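You operate a simulated robot arm through the tools that you are given. There is no shell and no other tool. Be economical: measure what you need, move in short steps, check, and stop when the job is done.

You run a simulated robot arm. Do the job below in one go: nothing can be reset, and whatever is moved stays where it is left.

## Task
Move the clip tin to the mat, wipe the cup ring under it and lay the cork coaster there.
Fine: wipe with the blue pad and lay it back on the mat; wipe first, then the coaster. What is to be rubbed or washed off counts as gone when no trace of it is left.
Where things are to end (x, y in the base frame): silver clip tin within 60 mm of [750, 170]; cork coaster within 35 mm of [630, -280].

It is judged by the outcome, as a careful person would: the job done as asked, and still so three seconds after it is handed in. It fails if anything else is knocked over, pushed out of place, dropped, spilled or broken.

## Robot
A 7-joint arm with a two-finger parallel gripper, fixed in place. Base frame: the origin is at the foot of the arm, x ahead of it, y to its left, z up. Readings come in mm, rad, newtons and seconds.
With the tool pointing down near the work surface it reaches from about 340 to 780 mm from the base axis. Its first joint turns from -2.897 to 2.897 rad. Payload 3.91 kg.
The tool frame sits at the grasp point between the pads (the TCP): z along the fingers, y along the line on which they close. The tips reach 30 mm beyond it. Largest opening 110 mm; finger width 20, thickness 10; the body of the gripper, 48 by 112 mm, starts 55 mm behind the TCP.
Orientation is that of the tool frame in the base frame, as a unit quaternion [x, y, z, w]. With the fingers straight down and closing along the base's y, the tool's x points along the base's -x, its y along +y and its z along -z.

## Interface
- The arm moves only by the tool nudge_tool. Its argument "plan" is a list of rows, each a list of 3 entries, a list of its own where there are three numbers: the shift along the tool's x, y, z in units of 100 mm (1.0 is 100 mm), then the turn, a rotation vector about the tool's x, y, z in units of 60 degrees (1.0 is 60 degrees), then the finger opening in mm, from 0 to 110. In form: [[[dx, dy, dz], [ax, ay, az], hand], ...]. A call has 1 to 20 rows; each row is the pose to reach, as a shift and turn from the pose commanded when the call began, along the tool's axes at that moment. A call with a number of a shift or a turn outside -1 to 1 is refused whole. Rows are played at 5 a second. More than 50 mm and 0.15 rad between two rows, or a gripper value outside its range, and nothing of the call is played. Where a pose cannot be reached the arm comes as near as it can. A force on the tool above 40 N (or 10 N above the force at the start of the call, whichever is more), or a blocked arm, ends the call early, and 0.2 s more pass. Each finger travels about 153 mm/s and halts on what it meets, pressing with about 36 N; the grip force reading is that of the motor and also rises with nothing between the fingers. The clock runs only during rows and for 0.2 s after the last one: add rows that repeat a pose to give the fingers time. The reply holds the time, the measured pose of the TCP, the force on the tool along the base axes, the opening and the grip force, in the units named above and with some noise, with the torque about the TCP (base axes, N m) and any sound that the robot's microphone picked up.
- Cameras (640 x 400 px; columns grow to the right, rows downward): "scene" is fixed at [397.9, -500.3, 1319.8]; the picture's right is [0.79, -0.61, 0.00], its down [-0.47, -0.61, -0.64] and it looks along [0.39, 0.51, -0.77] (base axes); focal length 316 px, centre (320, 200). "wrist" rides on the gripper at [77, 7, -114] in the tool frame; the picture's right is [-0.09, 1.00, 0.00], its down [-0.80, -0.07, -0.59] and it looks along [-0.59, -0.05, 0.80] (tool axes); focal length 270 px, centre (320, 200). There is no depth. A picture from a camera that has moved, and an enlarged one, comes with that camera's place and axes in the base frame and with its lens.
- grab_frame(camera): a new picture of that camera. It takes no simulated time.
- raise_lower(by): slides the trunk up (or, below 0, down) by that many mm; the arm rides with it, the base frame stays. It gives what a move gives, with no picture.
- close_up(camera, box): a new picture of the part [left, top, right, bottom] of that camera's present view, enlarged. It takes no simulated time.
- hand_in(): hands the job in; it is judged then, once.

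Go step by step. Nothing tells you positions but the pictures and the camera data: compare them with the known pose of the tool, close in by small moves and look again before you grip or let go. The budget is 120 turns and 68 pictures, counting those below and the enlarged ones. Unless the task says otherwise, let go and move clear before handing in, and close with one line.

The tools are called after "Request:" as name(argument=value, ...) on one line, values as JSON. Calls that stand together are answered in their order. nudge_tool: Moves the arm, as the interface text tells. Its arguments: {"type":"object","properties":{"plan":{"type":"array"}},"required":["plan"]} The other tools are called the same way: raise_lower (by) slides the trunk up or down; grab_frame (camera) takes a picture; close_up (camera, box) takes an enlarged picture of a part of a camera's view; hand_in () hands the job in.

At the start:

```text
time_s: 0.0
tool_pos: [419.5, -247.5, 970.0]
orientation: [0.001, 1.0, 0.001, 0.0]
ft_force: [-0.7, -0.5, -0.1]
wrist_torque: [-0.01, -0.01, -0.03]
opening: 109.9
finger_force: 0.0
trunk travel left (down, up): [-500.0, 110.0]
```

scene: 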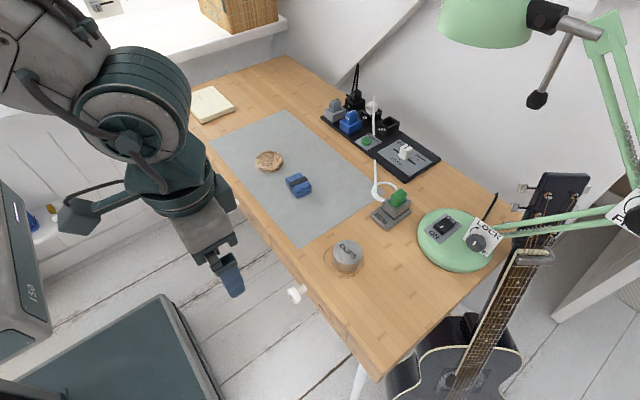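
wrist: 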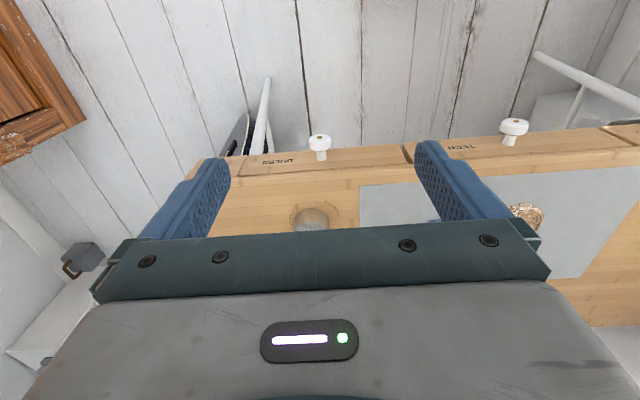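

I see the silver tin on the ring near (630, -280), the blue pad and the coaster on the mat. I'll look closer before I move.

Request:
close_up(camera="scene", box=[200, 100, 440, 300])

Request:
close_up(camera="scene", box=[290, 210, 410, 290])

Request:
close_up(camera="scene", box=[240, 140, 330, 210])

```text
2.00 times, centred on (320, 200) of scene
camera zoom: at [397.9, -500.3, 1319.8], right [0.79, -0.61, 0.0], down [-0.47, -0.61, -0.64], along [0.39, 0.51, -0.77], focal length 632 px, centre (320, 200)
```

zoom: 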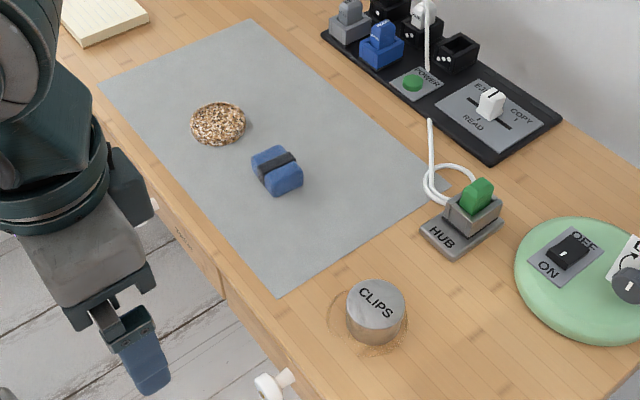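

```text
5.00 times, centred on (350, 250) of scene
camera zoom: at [397.9, -500.3, 1319.8], right [0.79, -0.61, 0.0], down [-0.47, -0.61, -0.64], along [0.39, 0.51, -0.77], focal length 1580 px, centre (170, -50)
```

zoom: 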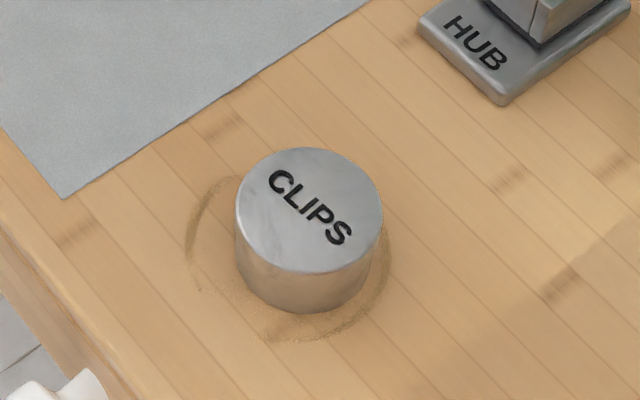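

```text
5.71 times, centred on (285, 175) of scene
camera zoom: at [397.9, -500.3, 1319.8], right [0.79, -0.61, 0.0], down [-0.47, -0.61, -0.64], along [0.39, 0.51, -0.77], focal length 1806 px, centre (520, 343)
```

zoom: 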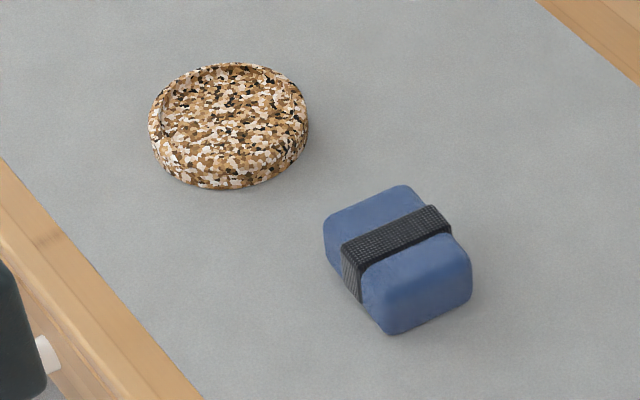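

The tin top centre is near (637, -277, 770), the ring centre near (630, -280), and the table near z 744. I'll move above the tin first.

Request:
nudge_tool(plan=[[[-0.4, -0.05, 0], [0, 0, 0], 110], [[-0.8, -0.1, 0], [0, 0, 0], 110], [[-1, -0.15, 0], [0, 0, 0], 110], [[-1, -0.15, 0], [0, 0, 0], 110]])

Request:
nudge_tool(plan=[[[-0.4, -0.05, 0.1], [0, 0, 0], 110], [[-0.8, -0.1, 0.4], [0, 0, 0], 110], [[-1, -0.15, 0.8], [0, 0, 0], 110], [[-1, -0.15, 0.8], [0, 0, 0], 110]])

Request:
grab_frame(camera="wrist")

Request:
grab_frame(camera="scene")

```text
time_s: 1.0
tool_pos: [519.3, -263.2, 970.8]
orientation: [0.0, 1.0, 0.0, 0.0]
ft_force: [1.0, 0.1, 0.2]
wrist_torque: [0.01, 0.0, 0.01]
opening: 110.0
finger_force: 0.1
trunk travel left (down, up): [-500.0, 110.0]
```

```text
refused: row 2 steps farther than a row can; nothing moved
```

```text
62 pictures are left
camera wrist: at [443.1, -255.2, 1084.8], right [0.09, 1.0, 0.0], down [0.8, -0.07, 0.59], along [0.59, -0.05, -0.8], focal length 270 px, centre (320, 200)
```

wrist: 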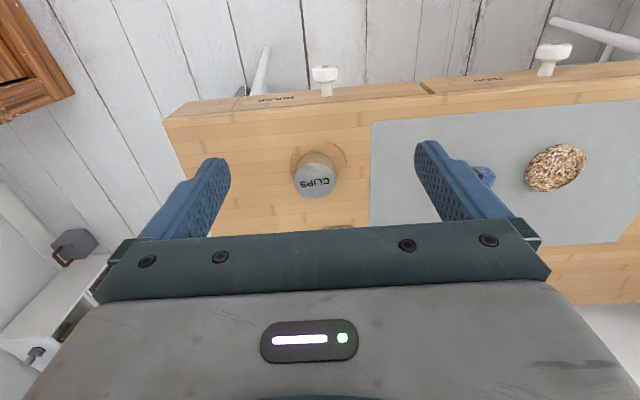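

```text
61 pictures are left
```

scene: 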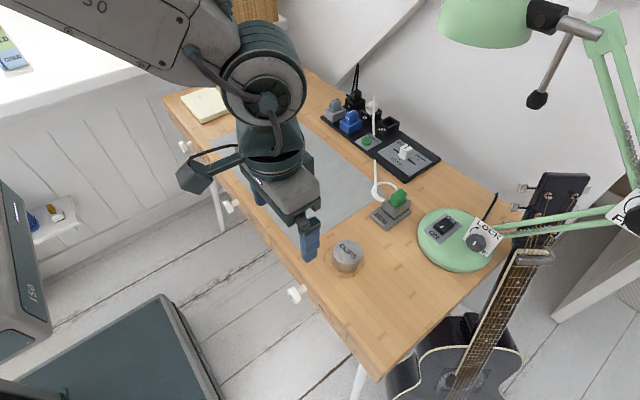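

Both cameras put the tin at about (637, -276). I'll close in above it.

Request:
nudge_tool(plan=[[[-0.4, -0.05, 0.2], [0, 0, 0], 110], [[-0.75, -0.1, 0.5], [0, 0, 0], 110], [[-1, -0.13, 0.8], [0, 0, 0], 110], [[-1, -0.13, 0.8], [0, 0, 0], 110]])

Request:
nudge_tool(plan=[[[-0.18, 0, 0.2], [0, 0, 0], 110], [[-0.18, 0, 0.4], [0, 0, 0], 110], [[-0.18, 0, 0.4], [0, 0, 0], 110]])

Request:
grab_frame(camera="wrist")

Request:
grab_frame(camera="scene")

```text
time_s: 2.0
tool_pos: [620.3, -274.8, 889.7]
orientation: [0.001, 1.0, 0.0, 0.0]
ft_force: [0.5, -0.4, 0.3]
wrist_torque: [-0.01, 0.03, -0.01]
opening: 110.1
finger_force: 0.0
trunk travel left (down, up): [-500.0, 110.0]
```

```text
time_s: 2.8
tool_pos: [636.8, -273.9, 851.7]
orientation: [0.0, 1.0, 0.0, 0.0]
ft_force: [0.5, 0.4, 0.9]
wrist_torque: [-0.01, 0.03, 0.03]
opening: 110.0
finger_force: 0.1
trunk travel left (down, up): [-500.0, 110.0]
```

```text
60 pictures are left
camera wrist: at [561.8, -267.6, 965.5], right [0.09, 1.0, 0.0], down [0.8, -0.07, 0.59], along [0.59, -0.05, -0.8], focal length 270 px, centre (320, 200)
```

wrist: 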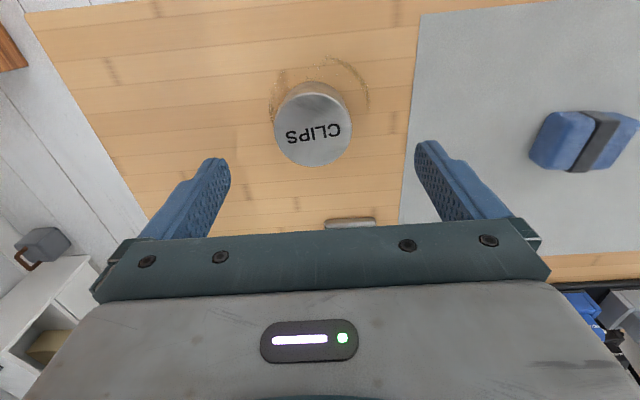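

```text
59 pictures are left
```

scene: 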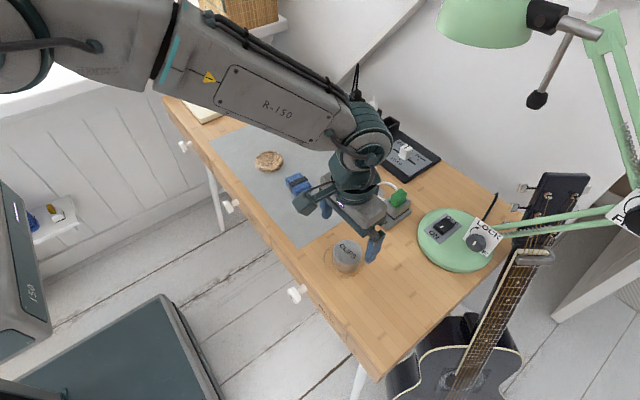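

Tin centre measured at (636.5, -278). I'll go down around it, keeping clear of the table.

Request:
nudge_tool(plan=[[[0, -0.04, 0.25], [0, 0, 0], 110], [[0, -0.04, 0.5], [0, 0, 0], 110], [[0, -0.04, 0.7], [0, 0, 0], 110], [[0, -0.04, 0.7], [0, 0, 0], 110]])

Request:
grab_frame(camera="wrist")

Request:
close_up(camera="scene", box=[290, 190, 440, 300])

```text
time_s: 3.8
tool_pos: [637.4, -279.7, 781.6]
orientation: [0.001, 1.0, 0.0, -0.001]
ft_force: [-0.5, -0.1, 0.8]
wrist_torque: [0.02, 0.03, -0.03]
opening: 110.0
finger_force: 0.1
trunk travel left (down, up): [-500.0, 110.0]
```

```text
58 pictures are left
camera wrist: at [561.6, -272.1, 895.7], right [0.09, 1.0, 0.0], down [0.8, -0.07, 0.59], along [0.59, -0.05, -0.8], focal length 270 px, centre (320, 200)
```

wrist: 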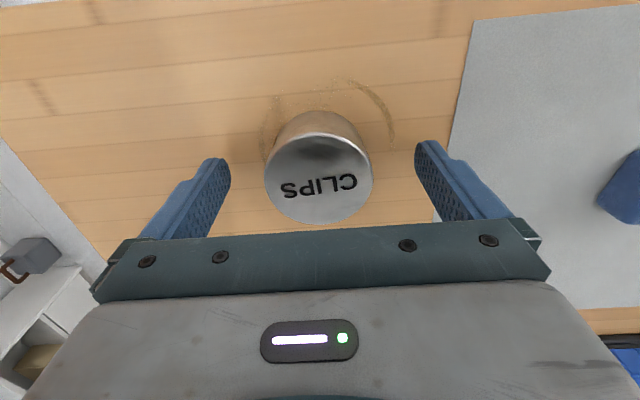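

```text
3.64 times, centred on (365, 245) of scene
camera zoom: at [397.9, -500.3, 1319.8], right [0.79, -0.61, 0.0], down [-0.47, -0.61, -0.64], along [0.39, 0.51, -0.77], focal length 1150 px, centre (156, 36)
```

zoom: 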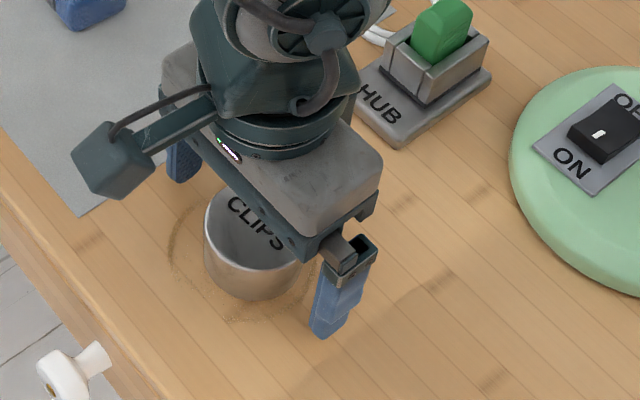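

The fingers straddle the tin evenly. I'll close now.

Request:
nudge_tool(plan=[[[0, 0, 0], [0, 0, 0], 85], [[0, 0, 0], [0, 0, 0], 65], [[0, 0, 0], [0, 0, 0], 50], [[0, 0, 0], [0, 0, 0], 45], [[0, 0, 0], [0, 0, 0], 45]])

```text
time_s: 5.0
tool_pos: [637.7, -279.2, 781.0]
orientation: [0.0, 1.0, 0.0, 0.0]
ft_force: [0.3, 0.2, 0.1]
wrist_torque: [0.05, 0.02, -0.01]
opening: 56.5
finger_force: 36.3
trunk travel left (down, up): [-500.0, 110.0]
```

The tin is gripped (opening 56.5). I'll lift it and check.

Request:
nudge_tool(plan=[[[0, 0, -0.1], [0, 0, 0], 45], [[0, 0, -0.3], [0, 0, 0], 45], [[0, 0, -0.55], [0, 0, 0], 45], [[0, 0, -0.8], [0, 0, 0], 45], [[0, 0, -0.9], [0, 0, 0], 45]])

Request:
grab_frame(camera="wrist")

Request:
close_up(camera="scene", box=[290, 190, 440, 300])

```text
time_s: 6.2
tool_pos: [637.6, -277.6, 871.4]
orientation: [0.0, 1.0, 0.0, -0.001]
ft_force: [0.3, -0.6, 0.4]
wrist_torque: [0.03, 0.02, 0.03]
opening: 45.1
finger_force: 0.1
trunk travel left (down, up): [-500.0, 110.0]
```

```text
56 pictures are left
camera wrist: at [561.7, -271.0, 985.4], right [0.09, 1.0, 0.0], down [0.8, -0.07, 0.59], along [0.59, -0.05, -0.8], focal length 270 px, centre (320, 200)
```

wrist: 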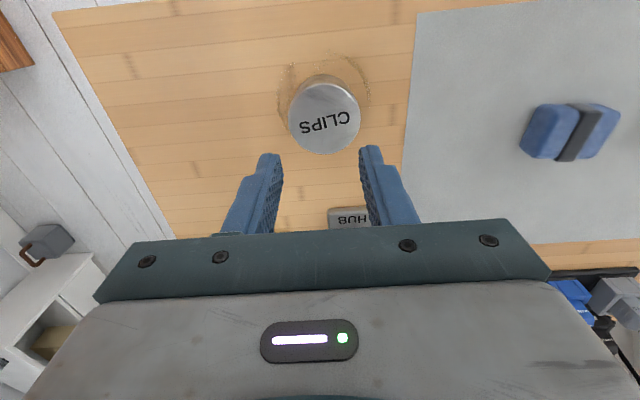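

```text
3.64 times, centred on (365, 245) of scene
camera zoom: at [397.9, -500.3, 1319.8], right [0.79, -0.61, 0.0], down [-0.47, -0.61, -0.64], along [0.39, 0.51, -0.77], focal length 1150 px, centre (156, 36)
```

zoom: 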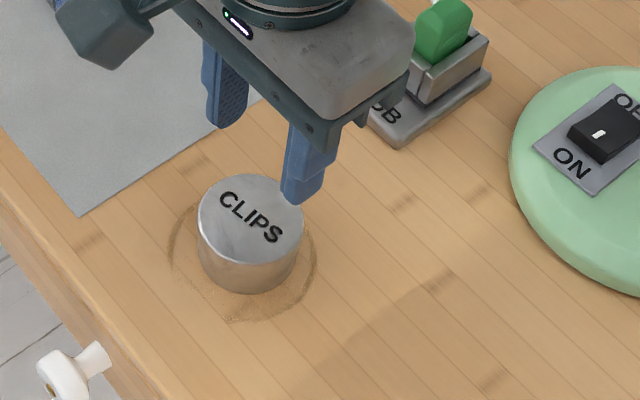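

The tin slipped out of the fingertips and still stands in place, so I held it too high; the table is probably nearer z 735. I'll go lower this time and feel for the table.

Request:
nudge_tool(plan=[[[0, 0.02, 0], [0, 0, 0], 110], [[0, 0.02, 0], [0, 0, 0], 110], [[0.01, 0.02, 0.3], [0, 0, 0], 110], [[0.01, 0.02, 0.6], [0, 0, 0], 110], [[0.01, 0.02, 0.9], [0, 0, 0], 110], [[0.01, 0.02, 0.95], [0, 0, 0], 110], [[0.01, 0.02, 0.98], [0, 0, 0], 110], [[0.01, 0.02, 0.98], [0, 0, 0], 110]])

Request:
nudge_tool(plan=[[[0, 0, 0.02], [0, 0, 0], 110], [[0, 0, 0.04], [0, 0, 0], 110], [[0, 0, 0.04], [0, 0, 0], 110]])

Request:
close_up(camera="scene", box=[290, 190, 440, 300])

```text
time_s: 8.0
tool_pos: [636.9, -276.7, 772.5]
orientation: [0.0, 1.0, 0.0, -0.001]
ft_force: [-0.1, -0.1, -0.5]
wrist_torque: [-0.01, -0.01, 0.01]
opening: 110.0
finger_force: 0.0
trunk travel left (down, up): [-500.0, 110.0]
```

```text
time_s: 8.8
tool_pos: [636.9, -277.2, 771.3]
orientation: [0.0, 1.0, -0.001, 0.001]
ft_force: [-1.2, -0.2, 10.2]
wrist_torque: [0.66, 0.08, 0.02]
opening: 110.0
finger_force: 0.1
trunk travel left (down, up): [-500.0, 110.0]
```

```text
3.64 times, centred on (365, 245) of scene
camera zoom: at [397.9, -500.3, 1319.8], right [0.79, -0.61, 0.0], down [-0.47, -0.61, -0.64], along [0.39, 0.51, -0.77], focal length 1150 px, centre (156, 36)
```

zoom: 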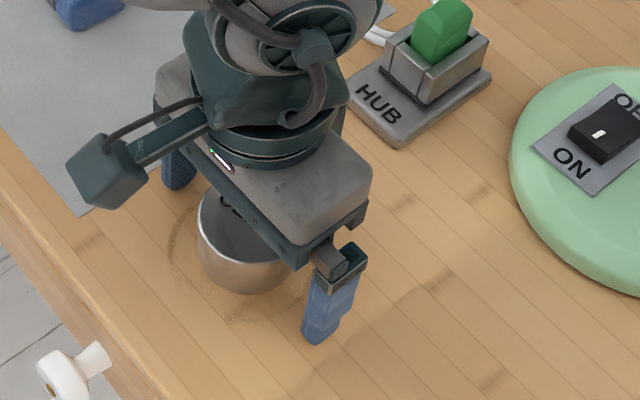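

Contact at TCP z 771, so the table is at about 741. I'll back off 2 mm, grip, and lift slowly by a little.

Request:
nudge_tool(plan=[[[0, 0, -0.03], [0, 0, 0], 90], [[0, 0, -0.03], [0, 0, 0], 70], [[0, 0, -0.03], [0, 0, 0], 50], [[0, 0, -0.03], [0, 0, 0], 30], [[0, 0, -0.03], [0, 0, 0], 20], [[0, 0, -0.03], [0, 0, 0], 20]])

Request:
nudge_tool(plan=[[[0, 0, -0.02], [0, 0, 0], 20], [[0, 0, -0.04], [0, 0, 0], 20], [[0, 0, -0.07], [0, 0, 0], 20], [[0, 0, -0.1], [0, 0, 0], 20]])

Request:
close_up(camera="scene", box=[290, 190, 440, 300])

```text
time_s: 10.2
tool_pos: [637.8, -276.7, 771.4]
orientation: [0.0, 1.0, 0.0, 0.0]
ft_force: [0.2, -0.3, -0.2]
wrist_torque: [0.01, 0.01, -0.03]
opening: 56.6
finger_force: 35.8
trunk travel left (down, up): [-500.0, 110.0]
```

```text
time_s: 11.2
tool_pos: [635.6, -277.3, 781.1]
orientation: [0.0, 1.0, 0.0, 0.0]
ft_force: [-1.4, 0.3, -0.8]
wrist_torque: [-0.01, 0.0, -0.02]
opening: 56.7
finger_force: 36.4
trunk travel left (down, up): [-500.0, 110.0]
```

```text
3.64 times, centred on (365, 245) of scene
camera zoom: at [397.9, -500.3, 1319.8], right [0.79, -0.61, 0.0], down [-0.47, -0.61, -0.64], along [0.39, 0.51, -0.77], focal length 1150 px, centre (156, 36)
```

zoom: 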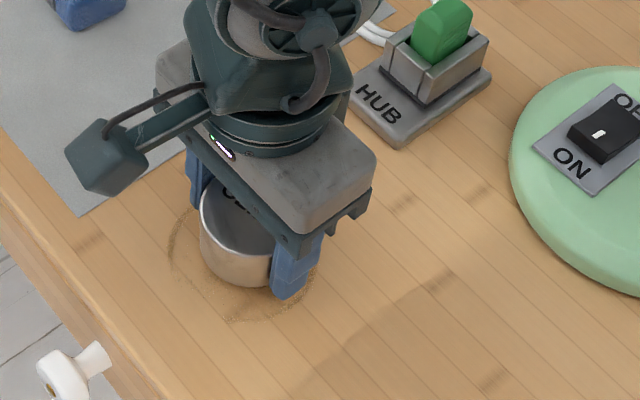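

The tin's bottom has come up in the picture, so it seems to be lifted. I'll raise it a bit more and check.

Request:
nudge_tool(plan=[[[0, 0, -0.05], [0, 0, 0], 20], [[0, 0, -0.1], [0, 0, 0], 20], [[0, 0, -0.15], [0, 0, 0], 20], [[0, 0, -0.2], [0, 0, 0], 20]])

Request:
close_up(camera="scene", box=[290, 190, 440, 300])

```text
time_s: 12.2
tool_pos: [636.3, -277.6, 801.8]
orientation: [-0.001, 1.0, -0.001, 0.0]
ft_force: [-0.4, -0.1, 0.0]
wrist_torque: [0.0, 0.01, 0.03]
opening: 56.4
finger_force: 35.8
trunk travel left (down, up): [-500.0, 110.0]
```

```text
3.64 times, centred on (365, 245) of scene
camera zoom: at [397.9, -500.3, 1319.8], right [0.79, -0.61, 0.0], down [-0.47, -0.61, -0.64], along [0.39, 0.51, -0.77], focal length 1150 px, centre (156, 36)
```

zoom: 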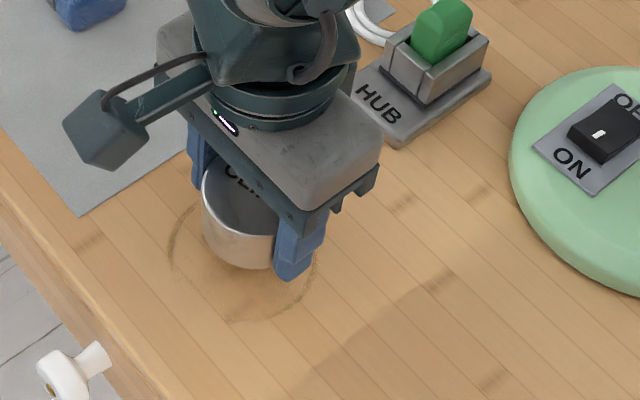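

The tin is held firmly and lifted clear. I'll raise it further and carry it left over the mat.

Request:
nudge_tool(plan=[[[0, 0, -0.1], [0, 0, 0], 20], [[0, 0, -0.2], [0, 0, 0], 20], [[0, 0, -0.3], [0, 0, 0], 20], [[-0.05, 0.05, -0.4], [0, 0, 0], 20], [[-0.1, 0.2, -0.4], [0, 0, 0], 20], [[-0.15, 0.4, -0.4], [0, 0, 0], 20], [[-0.2, 0.6, -0.4], [0, 0, 0], 20], [[-0.2, 0.8, -0.4], [0, 0, 0], 20], [[-0.2, 1, -0.4], [0, 0, 0], 20]])

Request:
nudge_tool(plan=[[[-0.05, 0.2, 0], [0, 0, 0], 20], [[-0.1, 0.4, 0], [0, 0, 0], 20], [[-0.15, 0.6, 0], [0, 0, 0], 20], [[-0.2, 0.8, 0], [0, 0, 0], 20], [[-0.2, 1, 0], [0, 0, 0], 20]])

Request:
grab_frame(camera="scene")

```text
time_s: 14.2
tool_pos: [657.0, -176.2, 841.2]
orientation: [0.0, 1.0, 0.0, 0.0]
ft_force: [0.1, 0.4, -0.6]
wrist_torque: [0.03, -0.02, 0.01]
opening: 56.6
finger_force: 36.1
trunk travel left (down, up): [-500.0, 110.0]
```

```text
time_s: 15.4
tool_pos: [675.6, -76.7, 841.8]
orientation: [0.0, 1.0, 0.001, -0.002]
ft_force: [0.0, -0.3, -1.3]
wrist_torque: [0.03, 0.04, 0.01]
opening: 56.8
finger_force: 35.6
trunk travel left (down, up): [-500.0, 110.0]
```

```text
51 pictures are left
```

scene: 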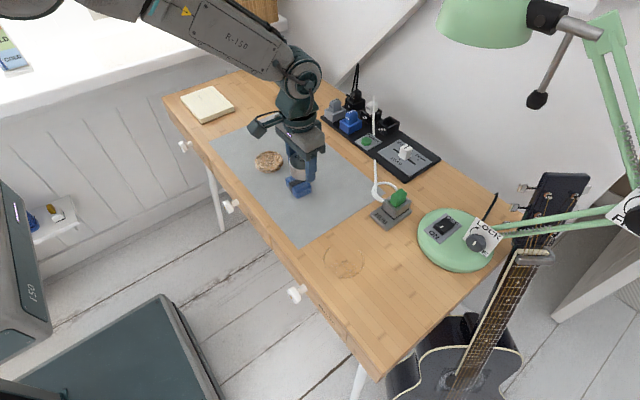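

The tin is still held and nothing else has moved. I'll carry on to about (732, 162).

Request:
nudge_tool(plan=[[[-0.05, 0.2, 0], [0, 0, 0], 20], [[-0.1, 0.4, 0], [0, 0, 0], 20], [[-0.15, 0.6, 0], [0, 0, 0], 20], [[-0.2, 0.8, 0], [0, 0, 0], 20], [[-0.25, 1, 0], [0, 0, 0], 20]])

Request:
nudge_tool(plan=[[[-0.05, 0.2, 0], [0, 0, 0], 20], [[-0.1, 0.4, 0], [0, 0, 0], 20], [[-0.15, 0.6, 0], [0, 0, 0], 20], [[-0.2, 0.8, 0], [0, 0, 0], 20], [[-0.25, 1, 0], [0, 0, 0], 20]])

Request:
nudge_tool(plan=[[[-0.02, 0.2, 0.1], [0, 0, 0], 20], [[-0.05, 0.38, 0.25], [0, 0, 0], 20], [[-0.05, 0.38, 0.4], [0, 0, 0], 20], [[-0.05, 0.38, 0.4], [0, 0, 0], 20]])

Request:
close_up(camera="scene", box=[230, 80, 390, 180])

Request:
grab_frame(camera="wrist")

```text
time_s: 16.6
tool_pos: [700.9, 23.2, 840.2]
orientation: [0.0, 1.0, 0.001, -0.002]
ft_force: [0.6, 0.7, -1.3]
wrist_torque: [0.01, 0.0, -0.02]
opening: 56.7
finger_force: 36.3
trunk travel left (down, up): [-500.0, 110.0]
```

```text
time_s: 17.8
tool_pos: [726.6, 124.5, 840.6]
orientation: [-0.001, 1.0, 0.0, 0.0]
ft_force: [-0.3, 0.0, -1.1]
wrist_torque: [-0.02, -0.01, 0.0]
opening: 56.5
finger_force: 36.2
trunk travel left (down, up): [-500.0, 110.0]
```

```text
time_s: 18.8
tool_pos: [731.0, 160.9, 800.5]
orientation: [0.0, 1.0, 0.0, 0.0]
ft_force: [0.5, 0.8, -0.4]
wrist_torque: [0.0, 0.02, 0.03]
opening: 56.7
finger_force: 36.0
trunk travel left (down, up): [-500.0, 110.0]
```

```text
4.00 times, centred on (310, 130) of scene
camera zoom: at [397.9, -500.3, 1319.8], right [0.79, -0.61, 0.0], down [-0.47, -0.61, -0.64], along [0.39, 0.51, -0.77], focal length 1264 px, centre (360, 480)
```

zoom: 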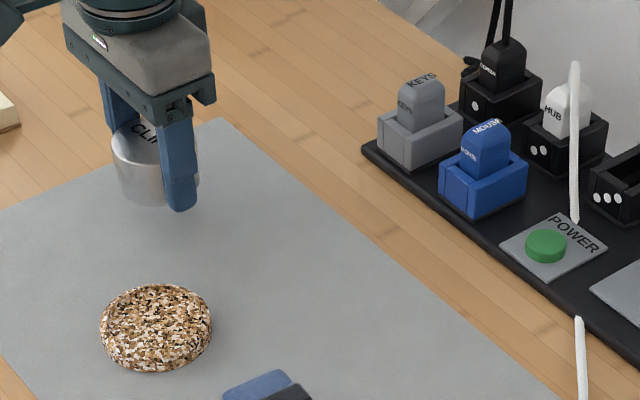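

```text
49 pictures are left
camera wrist: at [655.5, 168.3, 915.9], right [0.09, 1.0, 0.0], down [0.8, -0.07, 0.59], along [0.59, -0.05, -0.8], focal length 270 px, centre (320, 200)
```

wrist: 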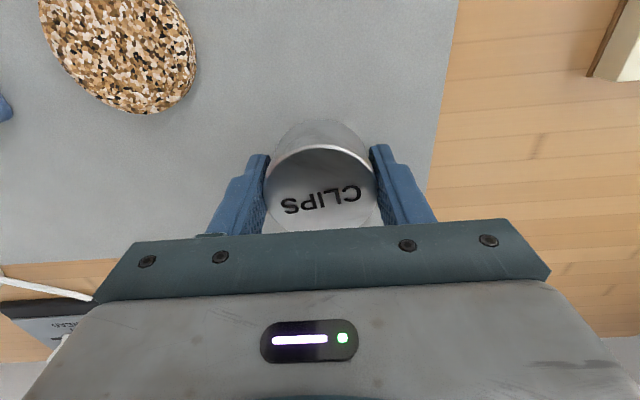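

The tin is over the mat at (731, 161), with the mat edge well beyond. I'll lower it gently until it touches.

Request:
nudge_tool(plan=[[[0, 0, 0.1], [0, 0, 0], 20], [[0, 0, 0.2], [0, 0, 0], 20], [[0, 0, 0.24], [0, 0, 0], 20], [[0, 0, 0.26], [0, 0, 0], 20], [[0, 0, 0.26], [0, 0, 0], 20]])

Request:
nudge_tool(plan=[[[0, 0, 0.01], [0, 0, 0], 20], [[0, 0, 0.02], [0, 0, 0], 20], [[0, 0, 0.02], [0, 0, 0], 20]])

```text
time_s: 20.0
tool_pos: [730.5, 160.8, 774.0]
orientation: [-0.001, 1.0, 0.0, -0.001]
ft_force: [-0.8, 0.9, -1.2]
wrist_torque: [0.0, -0.03, -0.02]
opening: 56.5
finger_force: 35.7
trunk travel left (down, up): [-500.0, 110.0]
```

```text
time_s: 20.8
tool_pos: [731.3, 161.2, 772.9]
orientation: [-0.001, 1.0, -0.001, 0.0]
ft_force: [0.7, 0.4, -0.8]
wrist_torque: [0.02, 0.0, 0.02]
opening: 56.6
finger_force: 35.7
trunk travel left (down, up): [-500.0, 110.0]
```

Request:
nudge_tool(plan=[[[0, 0, 0.01], [0, 0, 0], 20], [[0, 0, 0.02], [0, 0, 0], 20], [[0, 0, 0.02], [0, 0, 0], 20]])

```text
time_s: 21.6
tool_pos: [731.2, 161.1, 771.4]
orientation: [0.001, 1.0, 0.001, -0.001]
ft_force: [0.1, -0.6, -1.4]
wrist_torque: [0.02, -0.01, -0.01]
opening: 56.7
finger_force: 36.5
trunk travel left (down, up): [-500.0, 110.0]
```

No contact is felt yet, so I'll go another millimetre or two.

Request:
nudge_tool(plan=[[[0, 0, 0.01], [0, 0, 0], 20], [[0, 0, 0.02], [0, 0, 0], 20], [[0, 0, 0.02], [0, 0, 0], 20]])

Request:
close_up(camera="scene", box=[240, 90, 320, 140])

```text
time_s: 22.4
tool_pos: [731.1, 161.9, 770.2]
orientation: [0.0, 1.0, 0.0, 0.001]
ft_force: [-1.8, -0.1, 9.8]
wrist_torque: [-0.01, 0.26, 0.0]
opening: 56.7
finger_force: 36.6
trunk travel left (down, up): [-500.0, 110.0]
```

```text
8.00 times, centred on (280, 115) of scene
camera zoom: at [397.9, -500.3, 1319.8], right [0.79, -0.61, 0.0], down [-0.47, -0.61, -0.64], along [0.39, 0.51, -0.77], focal length 2529 px, centre (640, 880)
```

zoom: 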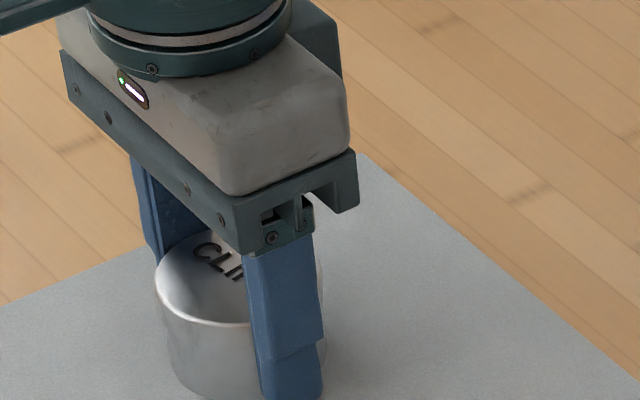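

It's down (about 10 N). I'll release, open wide and rise clear.

Request:
nudge_tool(plan=[[[0, 0, -0.01], [0, 0, 0], 57], [[0, 0, -0.02], [0, 0, 0], 65], [[0, 0, -0.02], [0, 0, 0], 85], [[0, 0, -0.02], [0, 0, 0], 95], [[0, 0, -0.2], [0, 0, 0], 95], [[0, 0, -0.5], [0, 0, 0], 95], [[0, 0, -0.8], [0, 0, 0], 95], [[0, 0, -0.8], [0, 0, 0], 95]])

Request:
nudge_tool(plan=[[[0.1, -0.4, 0], [0, 0, 0], 95], [[0.2, -0.8, 0], [0, 0, 0], 95], [[0.25, -1, 0], [0, 0, 0], 95]])

Request:
nudge_tool(plan=[[[0.1, -0.4, 0], [0, 0, 0], 95], [[0.2, -0.8, 0], [0, 0, 0], 95], [[0.35, -1, 0], [0, 0, 0], 95], [[0.35, -1, 0], [0, 0, 0], 95]])

Request:
grab_frame(camera="scene")

Request:
grab_frame(camera="wrist")

```text
time_s: 24.2
tool_pos: [730.6, 161.7, 850.0]
orientation: [0.0, 1.0, -0.001, 0.0]
ft_force: [0.4, 0.0, 0.2]
wrist_torque: [-0.01, 0.03, 0.02]
opening: 95.1
finger_force: 0.1
trunk travel left (down, up): [-500.0, 110.0]
```

```text
time_s: 25.0
tool_pos: [705.7, 60.0, 849.2]
orientation: [0.0, 1.0, 0.0, 0.0]
ft_force: [-0.5, -0.2, 0.7]
wrist_torque: [-0.01, -0.03, -0.02]
opening: 95.1
finger_force: 0.0
trunk travel left (down, up): [-500.0, 110.0]
```

```text
time_s: 26.0
tool_pos: [671.4, -39.5, 849.3]
orientation: [0.0, 1.0, 0.0, 0.0]
ft_force: [0.9, 0.3, -0.3]
wrist_torque: [0.02, -0.03, 0.01]
opening: 95.0
finger_force: 0.1
trunk travel left (down, up): [-500.0, 110.0]
```

```text
47 pictures are left
```

scene: 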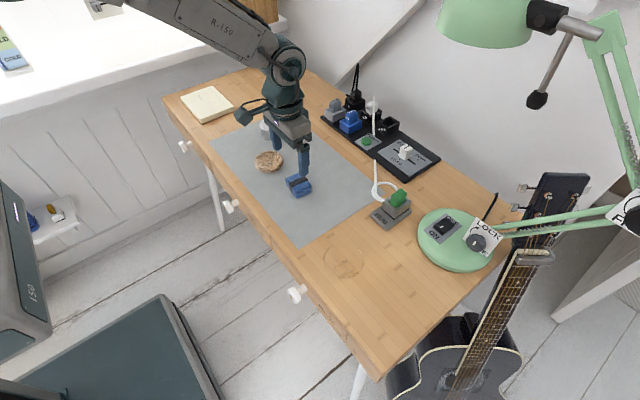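

```text
46 pictures are left
camera wrist: at [594.9, -31.8, 963.8], right [0.09, 1.0, 0.0], down [0.8, -0.07, 0.59], along [0.59, -0.05, -0.8], focal length 270 px, centre (320, 200)
```

wrist: 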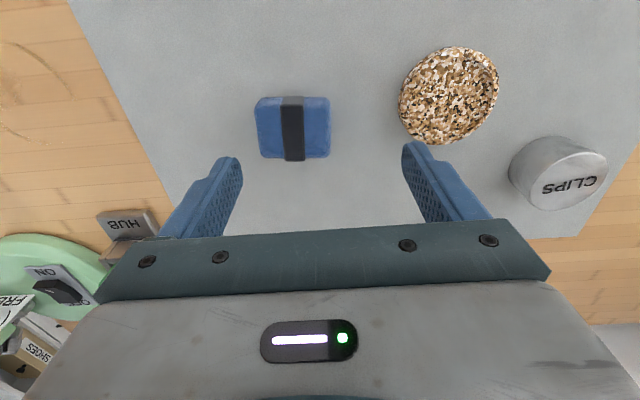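

The tin stands on the mat and the ring is now bare. The pad is at about (671, -59); I'll look closer at its angle and height.

Request:
close_up(camera="wrist", box=[213, 70, 373, 170])

Request:
close_up(camera="scene", box=[310, 230, 390, 280])

```text
4.00 times, centred on (293, 120) of wrist
camera zoom: at [594.9, -31.8, 963.8], right [0.09, 1.0, 0.0], down [0.8, -0.07, 0.59], along [0.59, -0.05, -0.8], focal length 1081 px, centre (428, 520)
```

zoom: 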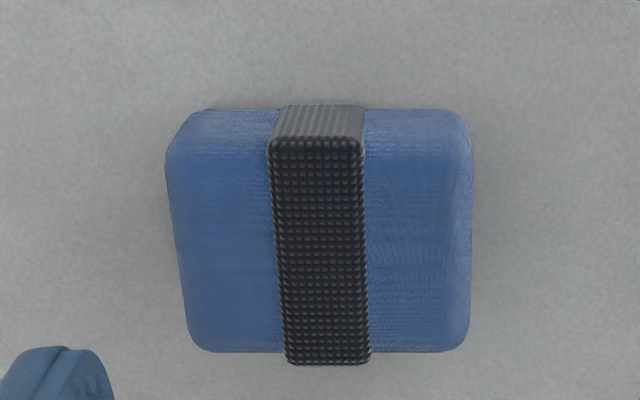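

```text
8.00 times, centred on (350, 255) of scene
camera zoom: at [397.9, -500.3, 1319.8], right [0.79, -0.61, 0.0], down [-0.47, -0.61, -0.64], along [0.39, 0.51, -0.77], focal length 2529 px, centre (80, -240)
```

zoom: 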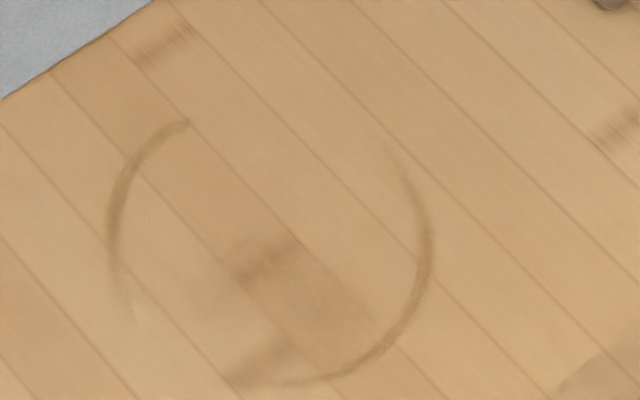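

The pad lies turned about 5° and is about 58 mm across y. I'll align over it and go down partway.

Request:
nudge_tool(plan=[[[0, -0.2, 0], [0, 0, 0.08], 95], [[0, -0.2, 0.3], [0, 0, 0.08], 95], [[0, -0.2, 0.5], [0, 0, 0.08], 95], [[0, -0.2, 0.65], [0, 0, 0.08], 95], [[0, -0.2, 0.65], [0, 0, 0.08], 95]])

Request:
grab_frame(camera="wrist")

Request:
close_up(camera="scene", box=[250, 150, 346, 210])

```text
time_s: 27.2
tool_pos: [671.1, -59.1, 783.6]
orientation: [0.042, 0.999, 0.001, 0.0]
ft_force: [0.0, -0.4, -0.1]
wrist_torque: [0.02, -0.03, -0.01]
opening: 94.9
finger_force: 0.1
trunk travel left (down, up): [-500.0, 110.0]
```

```text
43 pictures are left
camera wrist: at [596.2, -45.0, 898.2], right [0.17, 0.99, 0.0], down [0.79, -0.14, 0.59], along [0.59, -0.1, -0.8], focal length 270 px, centre (320, 200)
```

wrist: 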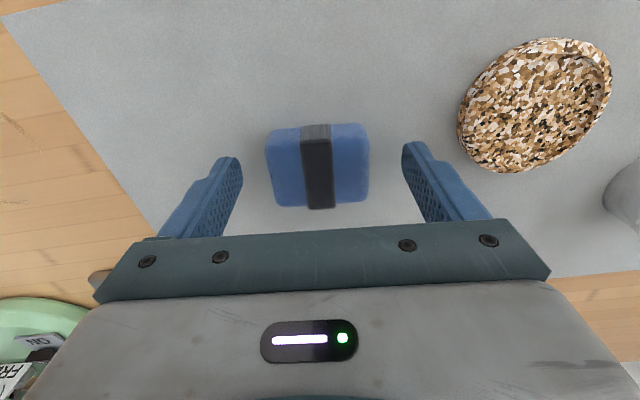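

```text
6.67 times, centred on (298, 180) of scene
camera zoom: at [397.9, -500.3, 1319.8], right [0.79, -0.61, 0.0], down [-0.47, -0.61, -0.64], along [0.39, 0.51, -0.77], focal length 2107 px, centre (467, 333)
```

zoom: 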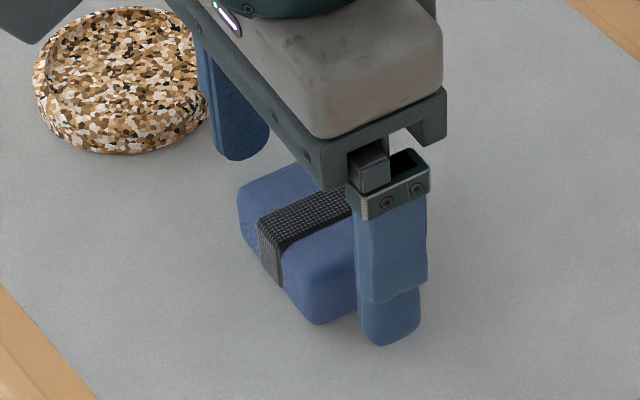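

The gripper is centred and aligned on the pad. I'll lower to about 4 mm above the mat and grip.

Request:
nudge_tool(plan=[[[0, 0, 0.05], [0, 0, 0], 95], [[0, 0, 0.08], [0, 0, 0], 95], [[0, 0, 0.08], [0, 0, 0], 75], [[0, 0, 0.08], [0, 0, 0], 60], [[0, 0, 0.08], [0, 0, 0], 45], [[0, 0, 0.08], [0, 0, 0], 30], [[0, 0, 0.08], [0, 0, 0], 30]])

Request:
nudge_tool(plan=[[[0, 0, -0.05], [0, 0, 0], 30], [[0, 0, -0.1], [0, 0, 0], 30], [[0, 0, -0.2], [0, 0, 0], 30], [[0, 0, -0.3], [0, 0, 0], 30], [[0, 0, -0.4], [0, 0, 0], 30]])

Request:
grab_frame(camera="wrist")

Request:
close_up(camera="scene", box=[250, 150, 346, 210])

```text
time_s: 28.8
tool_pos: [672.4, -58.7, 776.4]
orientation: [0.041, 0.999, 0.0, 0.0]
ft_force: [0.4, 0.7, 0.0]
wrist_torque: [0.0, -0.03, 0.01]
opening: 56.6
finger_force: 36.2
trunk travel left (down, up): [-500.0, 110.0]
```

```text
time_s: 30.0
tool_pos: [672.6, -59.1, 816.0]
orientation: [0.042, 0.999, 0.0, -0.001]
ft_force: [0.6, 0.2, -0.6]
wrist_torque: [-0.01, 0.02, -0.02]
opening: 56.5
finger_force: 36.0
trunk travel left (down, up): [-500.0, 110.0]
```

```text
41 pictures are left
camera wrist: at [596.3, -44.8, 931.2], right [0.17, 0.99, 0.0], down [0.79, -0.14, 0.59], along [0.59, -0.1, -0.8], focal length 270 px, centre (320, 200)
```

wrist: 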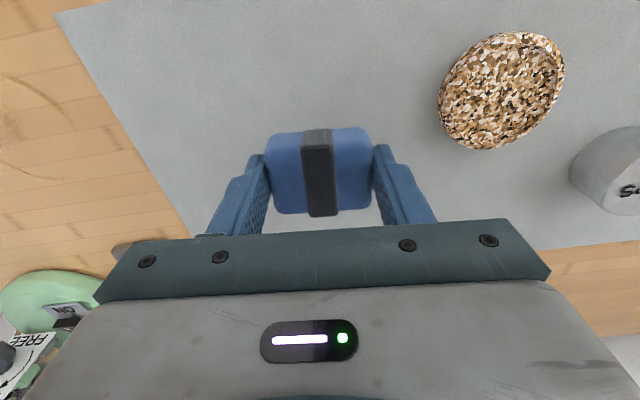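

```text
6.67 times, centred on (298, 180) of scene
camera zoom: at [397.9, -500.3, 1319.8], right [0.79, -0.61, 0.0], down [-0.47, -0.61, -0.64], along [0.39, 0.51, -0.77], focal length 2107 px, centre (467, 333)
```

zoom: 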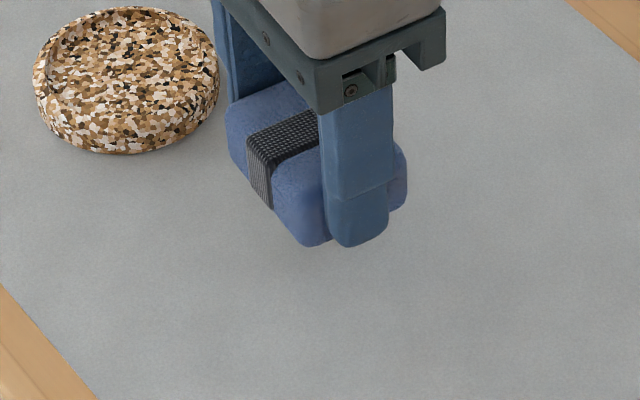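

The pad is gripped and lifted, its underside about 34 mm below the TCP. I'll straighten up and carry it to the ring.

Request:
nudge_tool(plan=[[[0, 0, -0.05], [0, 0, -0.08], 30], [[0, 0, -0.1], [0, 0, -0.08], 30]])

Request:
nudge_tool(plan=[[[0.1, -0.25, 0], [0, 0, 0], 30], [[0.2, -0.5, 0], [0, 0, 0], 30], [[0.3, -0.75, 0], [0, 0, 0], 30], [[0.42, -1, 0], [0, 0, 0], 30], [[0.42, -1, 0], [0, 0, 0], 30]])

Request:
nudge_tool(plan=[[[0, -0.25, 0], [0, 0, 0], 30], [[0, -0.5, 0], [0, 0, 0], 30], [[0, -0.75, 0], [0, 0, 0], 30], [[0, -0.8, 0.2], [0, 0, 0], 30], [[0, -0.8, 0.35], [0, 0, 0], 30], [[0, -0.8, 0.35], [0, 0, 0], 30]])

```text
time_s: 30.6
tool_pos: [671.9, -59.6, 826.1]
orientation: [0.0, 1.0, 0.0, 0.0]
ft_force: [0.0, -0.6, -0.8]
wrist_torque: [0.0, -0.02, 0.0]
opening: 56.6
finger_force: 35.4
trunk travel left (down, up): [-500.0, 110.0]
```

```text
time_s: 31.8
tool_pos: [630.1, -158.9, 826.1]
orientation: [0.0, 1.0, 0.0, -0.001]
ft_force: [0.0, -0.1, 0.2]
wrist_torque: [0.05, 0.0, -0.01]
opening: 56.8
finger_force: 35.9
trunk travel left (down, up): [-500.0, 110.0]
```

```text
time_s: 33.2
tool_pos: [630.6, -239.6, 790.4]
orientation: [-0.001, 1.0, 0.0, 0.0]
ft_force: [-0.9, 0.4, -0.7]
wrist_torque: [-0.02, 0.01, 0.02]
opening: 56.7
finger_force: 35.5
trunk travel left (down, up): [-500.0, 110.0]
```

Over the +y side of the ring. I'll lower to a light press on the table.

Request:
nudge_tool(plan=[[[0, -0.05, 0.08], [0, 0, 0], 30], [[0, -0.05, 0.13], [0, 0, 0], 30], [[0, -0.05, 0.15], [0, 0, 0], 30], [[0, -0.05, 0.16], [0, 0, 0], 30], [[0, -0.05, 0.16], [0, 0, 0], 30]])

```text
time_s: 34.4
tool_pos: [629.7, -242.9, 775.7]
orientation: [0.0, 1.0, 0.0, 0.0]
ft_force: [-1.0, 0.1, 5.9]
wrist_torque: [0.04, 0.06, 0.01]
opening: 56.4
finger_force: 35.6
trunk travel left (down, up): [-500.0, 110.0]
```

Light contact, about 6 N. I'll wipe round the ring with a little more pressure.

Request:
nudge_tool(plan=[[[0, 0, 0.01], [0, 0, 0], 30], [[0.18, -0.05, 0.01], [0, 0, 0], 30], [[0.31, -0.18, 0.01], [0, 0, 0], 30], [[0.36, -0.36, 0.01], [0, 0, 0], 30], [[0.31, -0.54, 0.01], [0, 0, 0], 30], [[0.18, -0.67, 0.01], [0, 0, 0], 30], [[0, -0.72, 0.01], [0, 0, 0], 30], [[-0.18, -0.67, 0.01], [0, 0, 0], 30], [[-0.31, -0.54, 0.01], [0, 0, 0], 30], [[-0.36, -0.36, 0.01], [0, 0, 0], 30], [[-0.31, -0.18, 0.01], [0, 0, 0], 30], [[-0.18, -0.05, 0.01], [0, 0, 0], 30], [[0, 0, 0.01], [0, 0, 0], 30]])

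Request:
close_up(camera="scene", box=[290, 200, 418, 280])

```text
time_s: 37.2
tool_pos: [630.0, -241.7, 775.2]
orientation: [0.0, 1.0, 0.0, 0.001]
ft_force: [6.6, 0.4, 21.7]
wrist_torque: [-0.02, -0.17, 0.02]
opening: 56.5
finger_force: 35.8
trunk travel left (down, up): [-500.0, 110.0]
```

```text
5.00 times, centred on (354, 240) of scene
camera zoom: at [397.9, -500.3, 1319.8], right [0.79, -0.61, 0.0], down [-0.47, -0.61, -0.64], along [0.39, 0.51, -0.77], focal length 1580 px, centre (150, 0)
```

zoom: 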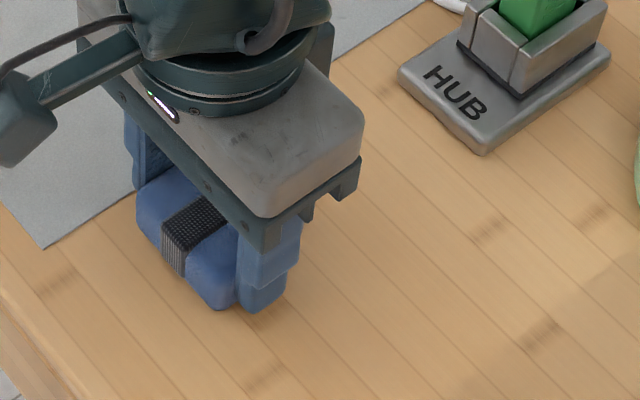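

The ring is largely gone already. I'll do a reverse pass plus the middle to be thorough, then lift and look.

Request:
nudge_tool(plan=[[[-0.2, -0.02, -0.003], [0, 0, 0], 30], [[-0.36, -0.15, -0.003], [0, 0, 0], 30], [[-0.42, -0.36, -0.003], [0, 0, 0], 30], [[-0.36, -0.58, -0.003], [0, 0, 0], 30], [[-0.2, -0.74, -0.003], [0, 0, 0], 30], [[0, -0.8, -0.003], [0, 0, 0], 30], [[0.2, -0.74, -0.003], [0, 0, 0], 30], [[0.36, -0.58, -0.003], [0, 0, 0], 30], [[0.42, -0.36, -0.003], [0, 0, 0], 30], [[0.36, -0.15, -0.003], [0, 0, 0], 30], [[0.2, 0, -0.003], [0, 0, 0], 30], [[0, 0.02, -0.003], [0, 0, 0], 30], [[0, -0.2, -0.003], [0, 0, 0], 30], [[0, -0.4, -0.003], [0, 0, 0], 30], [[0, -0.55, -0.003], [0, 0, 0], 30], [[0, -0.36, -0.003], [0, 0, 0], 30], [[0, -0.1, -0.003], [0, 0, 0], 30]])

Request:
nudge_tool(plan=[[[0, 0, -0.1], [0, 0, 0], 30], [[0, 0.1, -0.3], [0, 0, 0], 30], [[0, 0.3, -0.5], [0, 0, 0], 30], [[0, 0.5, -0.55], [0, 0, 0], 30], [[0, 0.75, -0.55], [0, 0, 0], 30], [[0, 1, -0.55], [0, 0, 0], 30]])

Request:
close_up(camera="scene", box=[310, 230, 390, 280])

Request:
close_up(camera="scene", box=[290, 200, 418, 280])

```text
time_s: 40.8
tool_pos: [629.7, -252.4, 775.8]
orientation: [-0.001, 1.0, -0.001, 0.001]
ft_force: [0.0, -1.2, 14.4]
wrist_torque: [-0.11, 0.0, 0.06]
opening: 56.6
finger_force: 35.5
trunk travel left (down, up): [-500.0, 110.0]
```

```text
time_s: 42.2
tool_pos: [629.7, -153.8, 830.6]
orientation: [0.0, 1.0, 0.0, 0.0]
ft_force: [0.4, 0.1, 0.0]
wrist_torque: [0.02, 0.01, -0.02]
opening: 56.6
finger_force: 36.0
trunk travel left (down, up): [-500.0, 110.0]
```

```text
8.00 times, centred on (350, 255) of scene
camera zoom: at [397.9, -500.3, 1319.8], right [0.79, -0.61, 0.0], down [-0.47, -0.61, -0.64], along [0.39, 0.51, -0.77], focal length 2529 px, centre (80, -240)
```

zoom: 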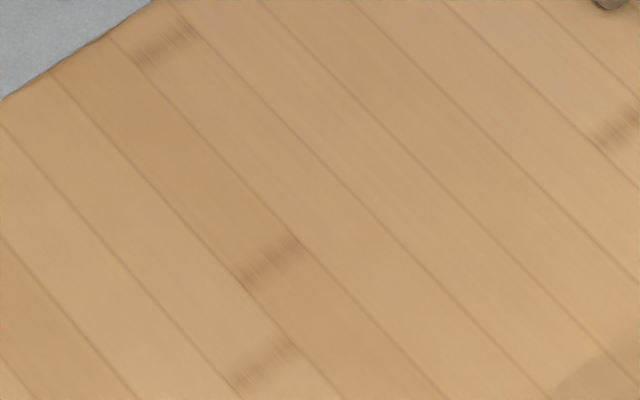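

```text
5.00 times, centred on (354, 240) of scene
camera zoom: at [397.9, -500.3, 1319.8], right [0.79, -0.61, 0.0], down [-0.47, -0.61, -0.64], along [0.39, 0.51, -0.77], focal length 1580 px, centre (150, 0)
```

zoom: 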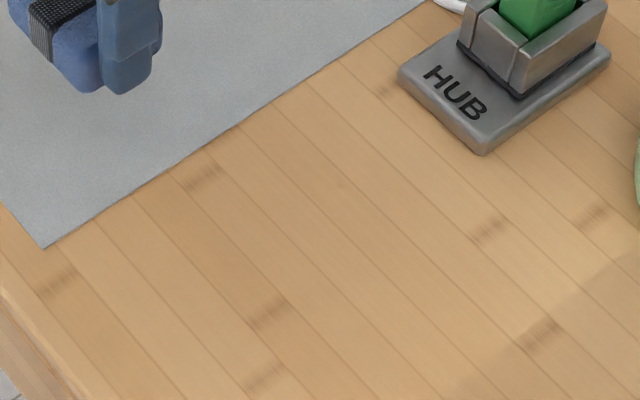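

No trace of the ring is left. I'll put the pad back at about (672, -59) on the mat.

Request:
nudge_tool(plan=[[[-0.1, 0.25, 0], [0, 0, 0], 30], [[-0.2, 0.5, 0], [0, 0, 0], 30], [[-0.3, 0.75, 0], [0, 0, 0], 30], [[-0.42, 0.95, 0], [0, 0, 0.08], 30], [[-0.42, 0.95, 0.2], [0, 0, 0.08], 30], [[-0.42, 0.95, 0.4], [0, 0, 0.08], 30], [[-0.42, 0.95, 0.5], [0, 0, 0.08], 30], [[-0.42, 0.95, 0.53], [0, 0, 0.08], 30], [[-0.42, 0.95, 0.54], [0, 0, 0.08], 30], [[-0.42, 0.95, 0.54], [0, 0, 0.08], 30]])

```text
time_s: 44.4
tool_pos: [672.3, -57.8, 776.6]
orientation: [0.042, 0.999, 0.0, 0.0]
ft_force: [0.6, 0.3, -0.3]
wrist_torque: [-0.01, -0.02, -0.03]
opening: 56.7
finger_force: 35.5
trunk travel left (down, up): [-500.0, 110.0]
```

Request:
nudge_tool(plan=[[[0, 0, 0.01], [0, 0, 0], 30], [[0, 0, 0.015], [0, 0, 0], 30], [[0, 0, 0.015], [0, 0, 0], 30]])

```text
time_s: 45.2
tool_pos: [671.8, -60.6, 776.4]
orientation: [0.042, 0.999, 0.0, 0.001]
ft_force: [-0.5, 1.1, 11.3]
wrist_torque: [0.03, 0.05, 0.02]
opening: 56.8
finger_force: 35.6
trunk travel left (down, up): [-500.0, 110.0]
```

The pad is down. I'll let go, rise, straighten and move over the coaster.

Request:
nudge_tool(plan=[[[0, 0, 0.005], [0, 0, 0], 60], [[0, 0, 0], [0, 0, 0], 75], [[0, 0, 0], [0, 0, 0], 85], [[0, 0, 0], [0, 0, 0], 85], [[0, 0, -0.25], [0, 0, 0], 85], [[0, 0, -0.5], [0, 0, 0], 85], [[0, 0, -0.75], [0, 0, 0], 85], [[0, 0, -0.8], [0, 0, -0.08], 110], [[0, 0, -0.8], [0, 0, -0.08], 110]])

Request:
nudge_tool(plan=[[[0.05, 0.4, 0], [0, 0, 0], 110], [[0.08, 0.8, 0], [0, 0, 0], 110], [[0.08, 1, 0], [0, 0, 0], 110], [[0.08, 1, 0], [0, 0, 0], 110]])

Request:
grab_frame(camera="wrist")

Request:
grab_frame(camera="scene")

```text
time_s: 47.2
tool_pos: [671.5, -59.8, 854.2]
orientation: [0.0, 1.0, -0.001, -0.001]
ft_force: [-0.1, 0.2, -0.5]
wrist_torque: [0.02, 0.01, -0.02]
opening: 109.8
finger_force: 0.1
trunk travel left (down, up): [-500.0, 110.0]
```

```text
time_s: 48.2
tool_pos: [663.3, 42.2, 854.9]
orientation: [0.001, 1.0, 0.0, 0.0]
ft_force: [-0.5, -0.4, 0.3]
wrist_torque: [0.01, -0.02, 0.0]
opening: 110.0
finger_force: 0.1
trunk travel left (down, up): [-500.0, 110.0]
```

```text
36 pictures are left
camera wrist: at [587.2, 50.1, 969.2], right [0.09, 1.0, 0.0], down [0.8, -0.07, 0.59], along [0.59, -0.05, -0.8], focal length 270 px, centre (320, 200)
```

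wrist: 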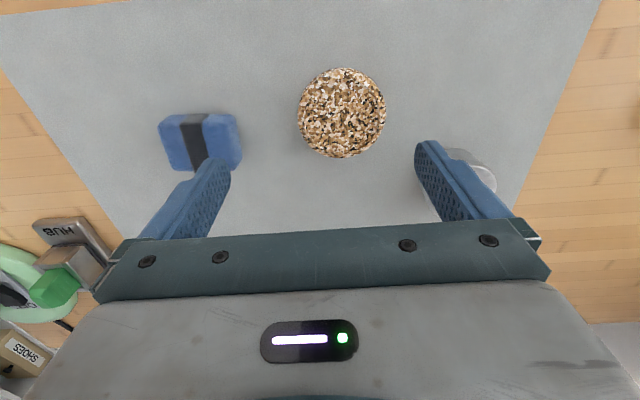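

```text
35 pictures are left
```

scene: 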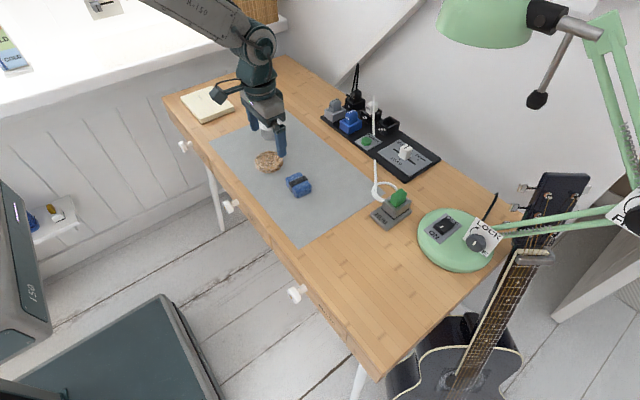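

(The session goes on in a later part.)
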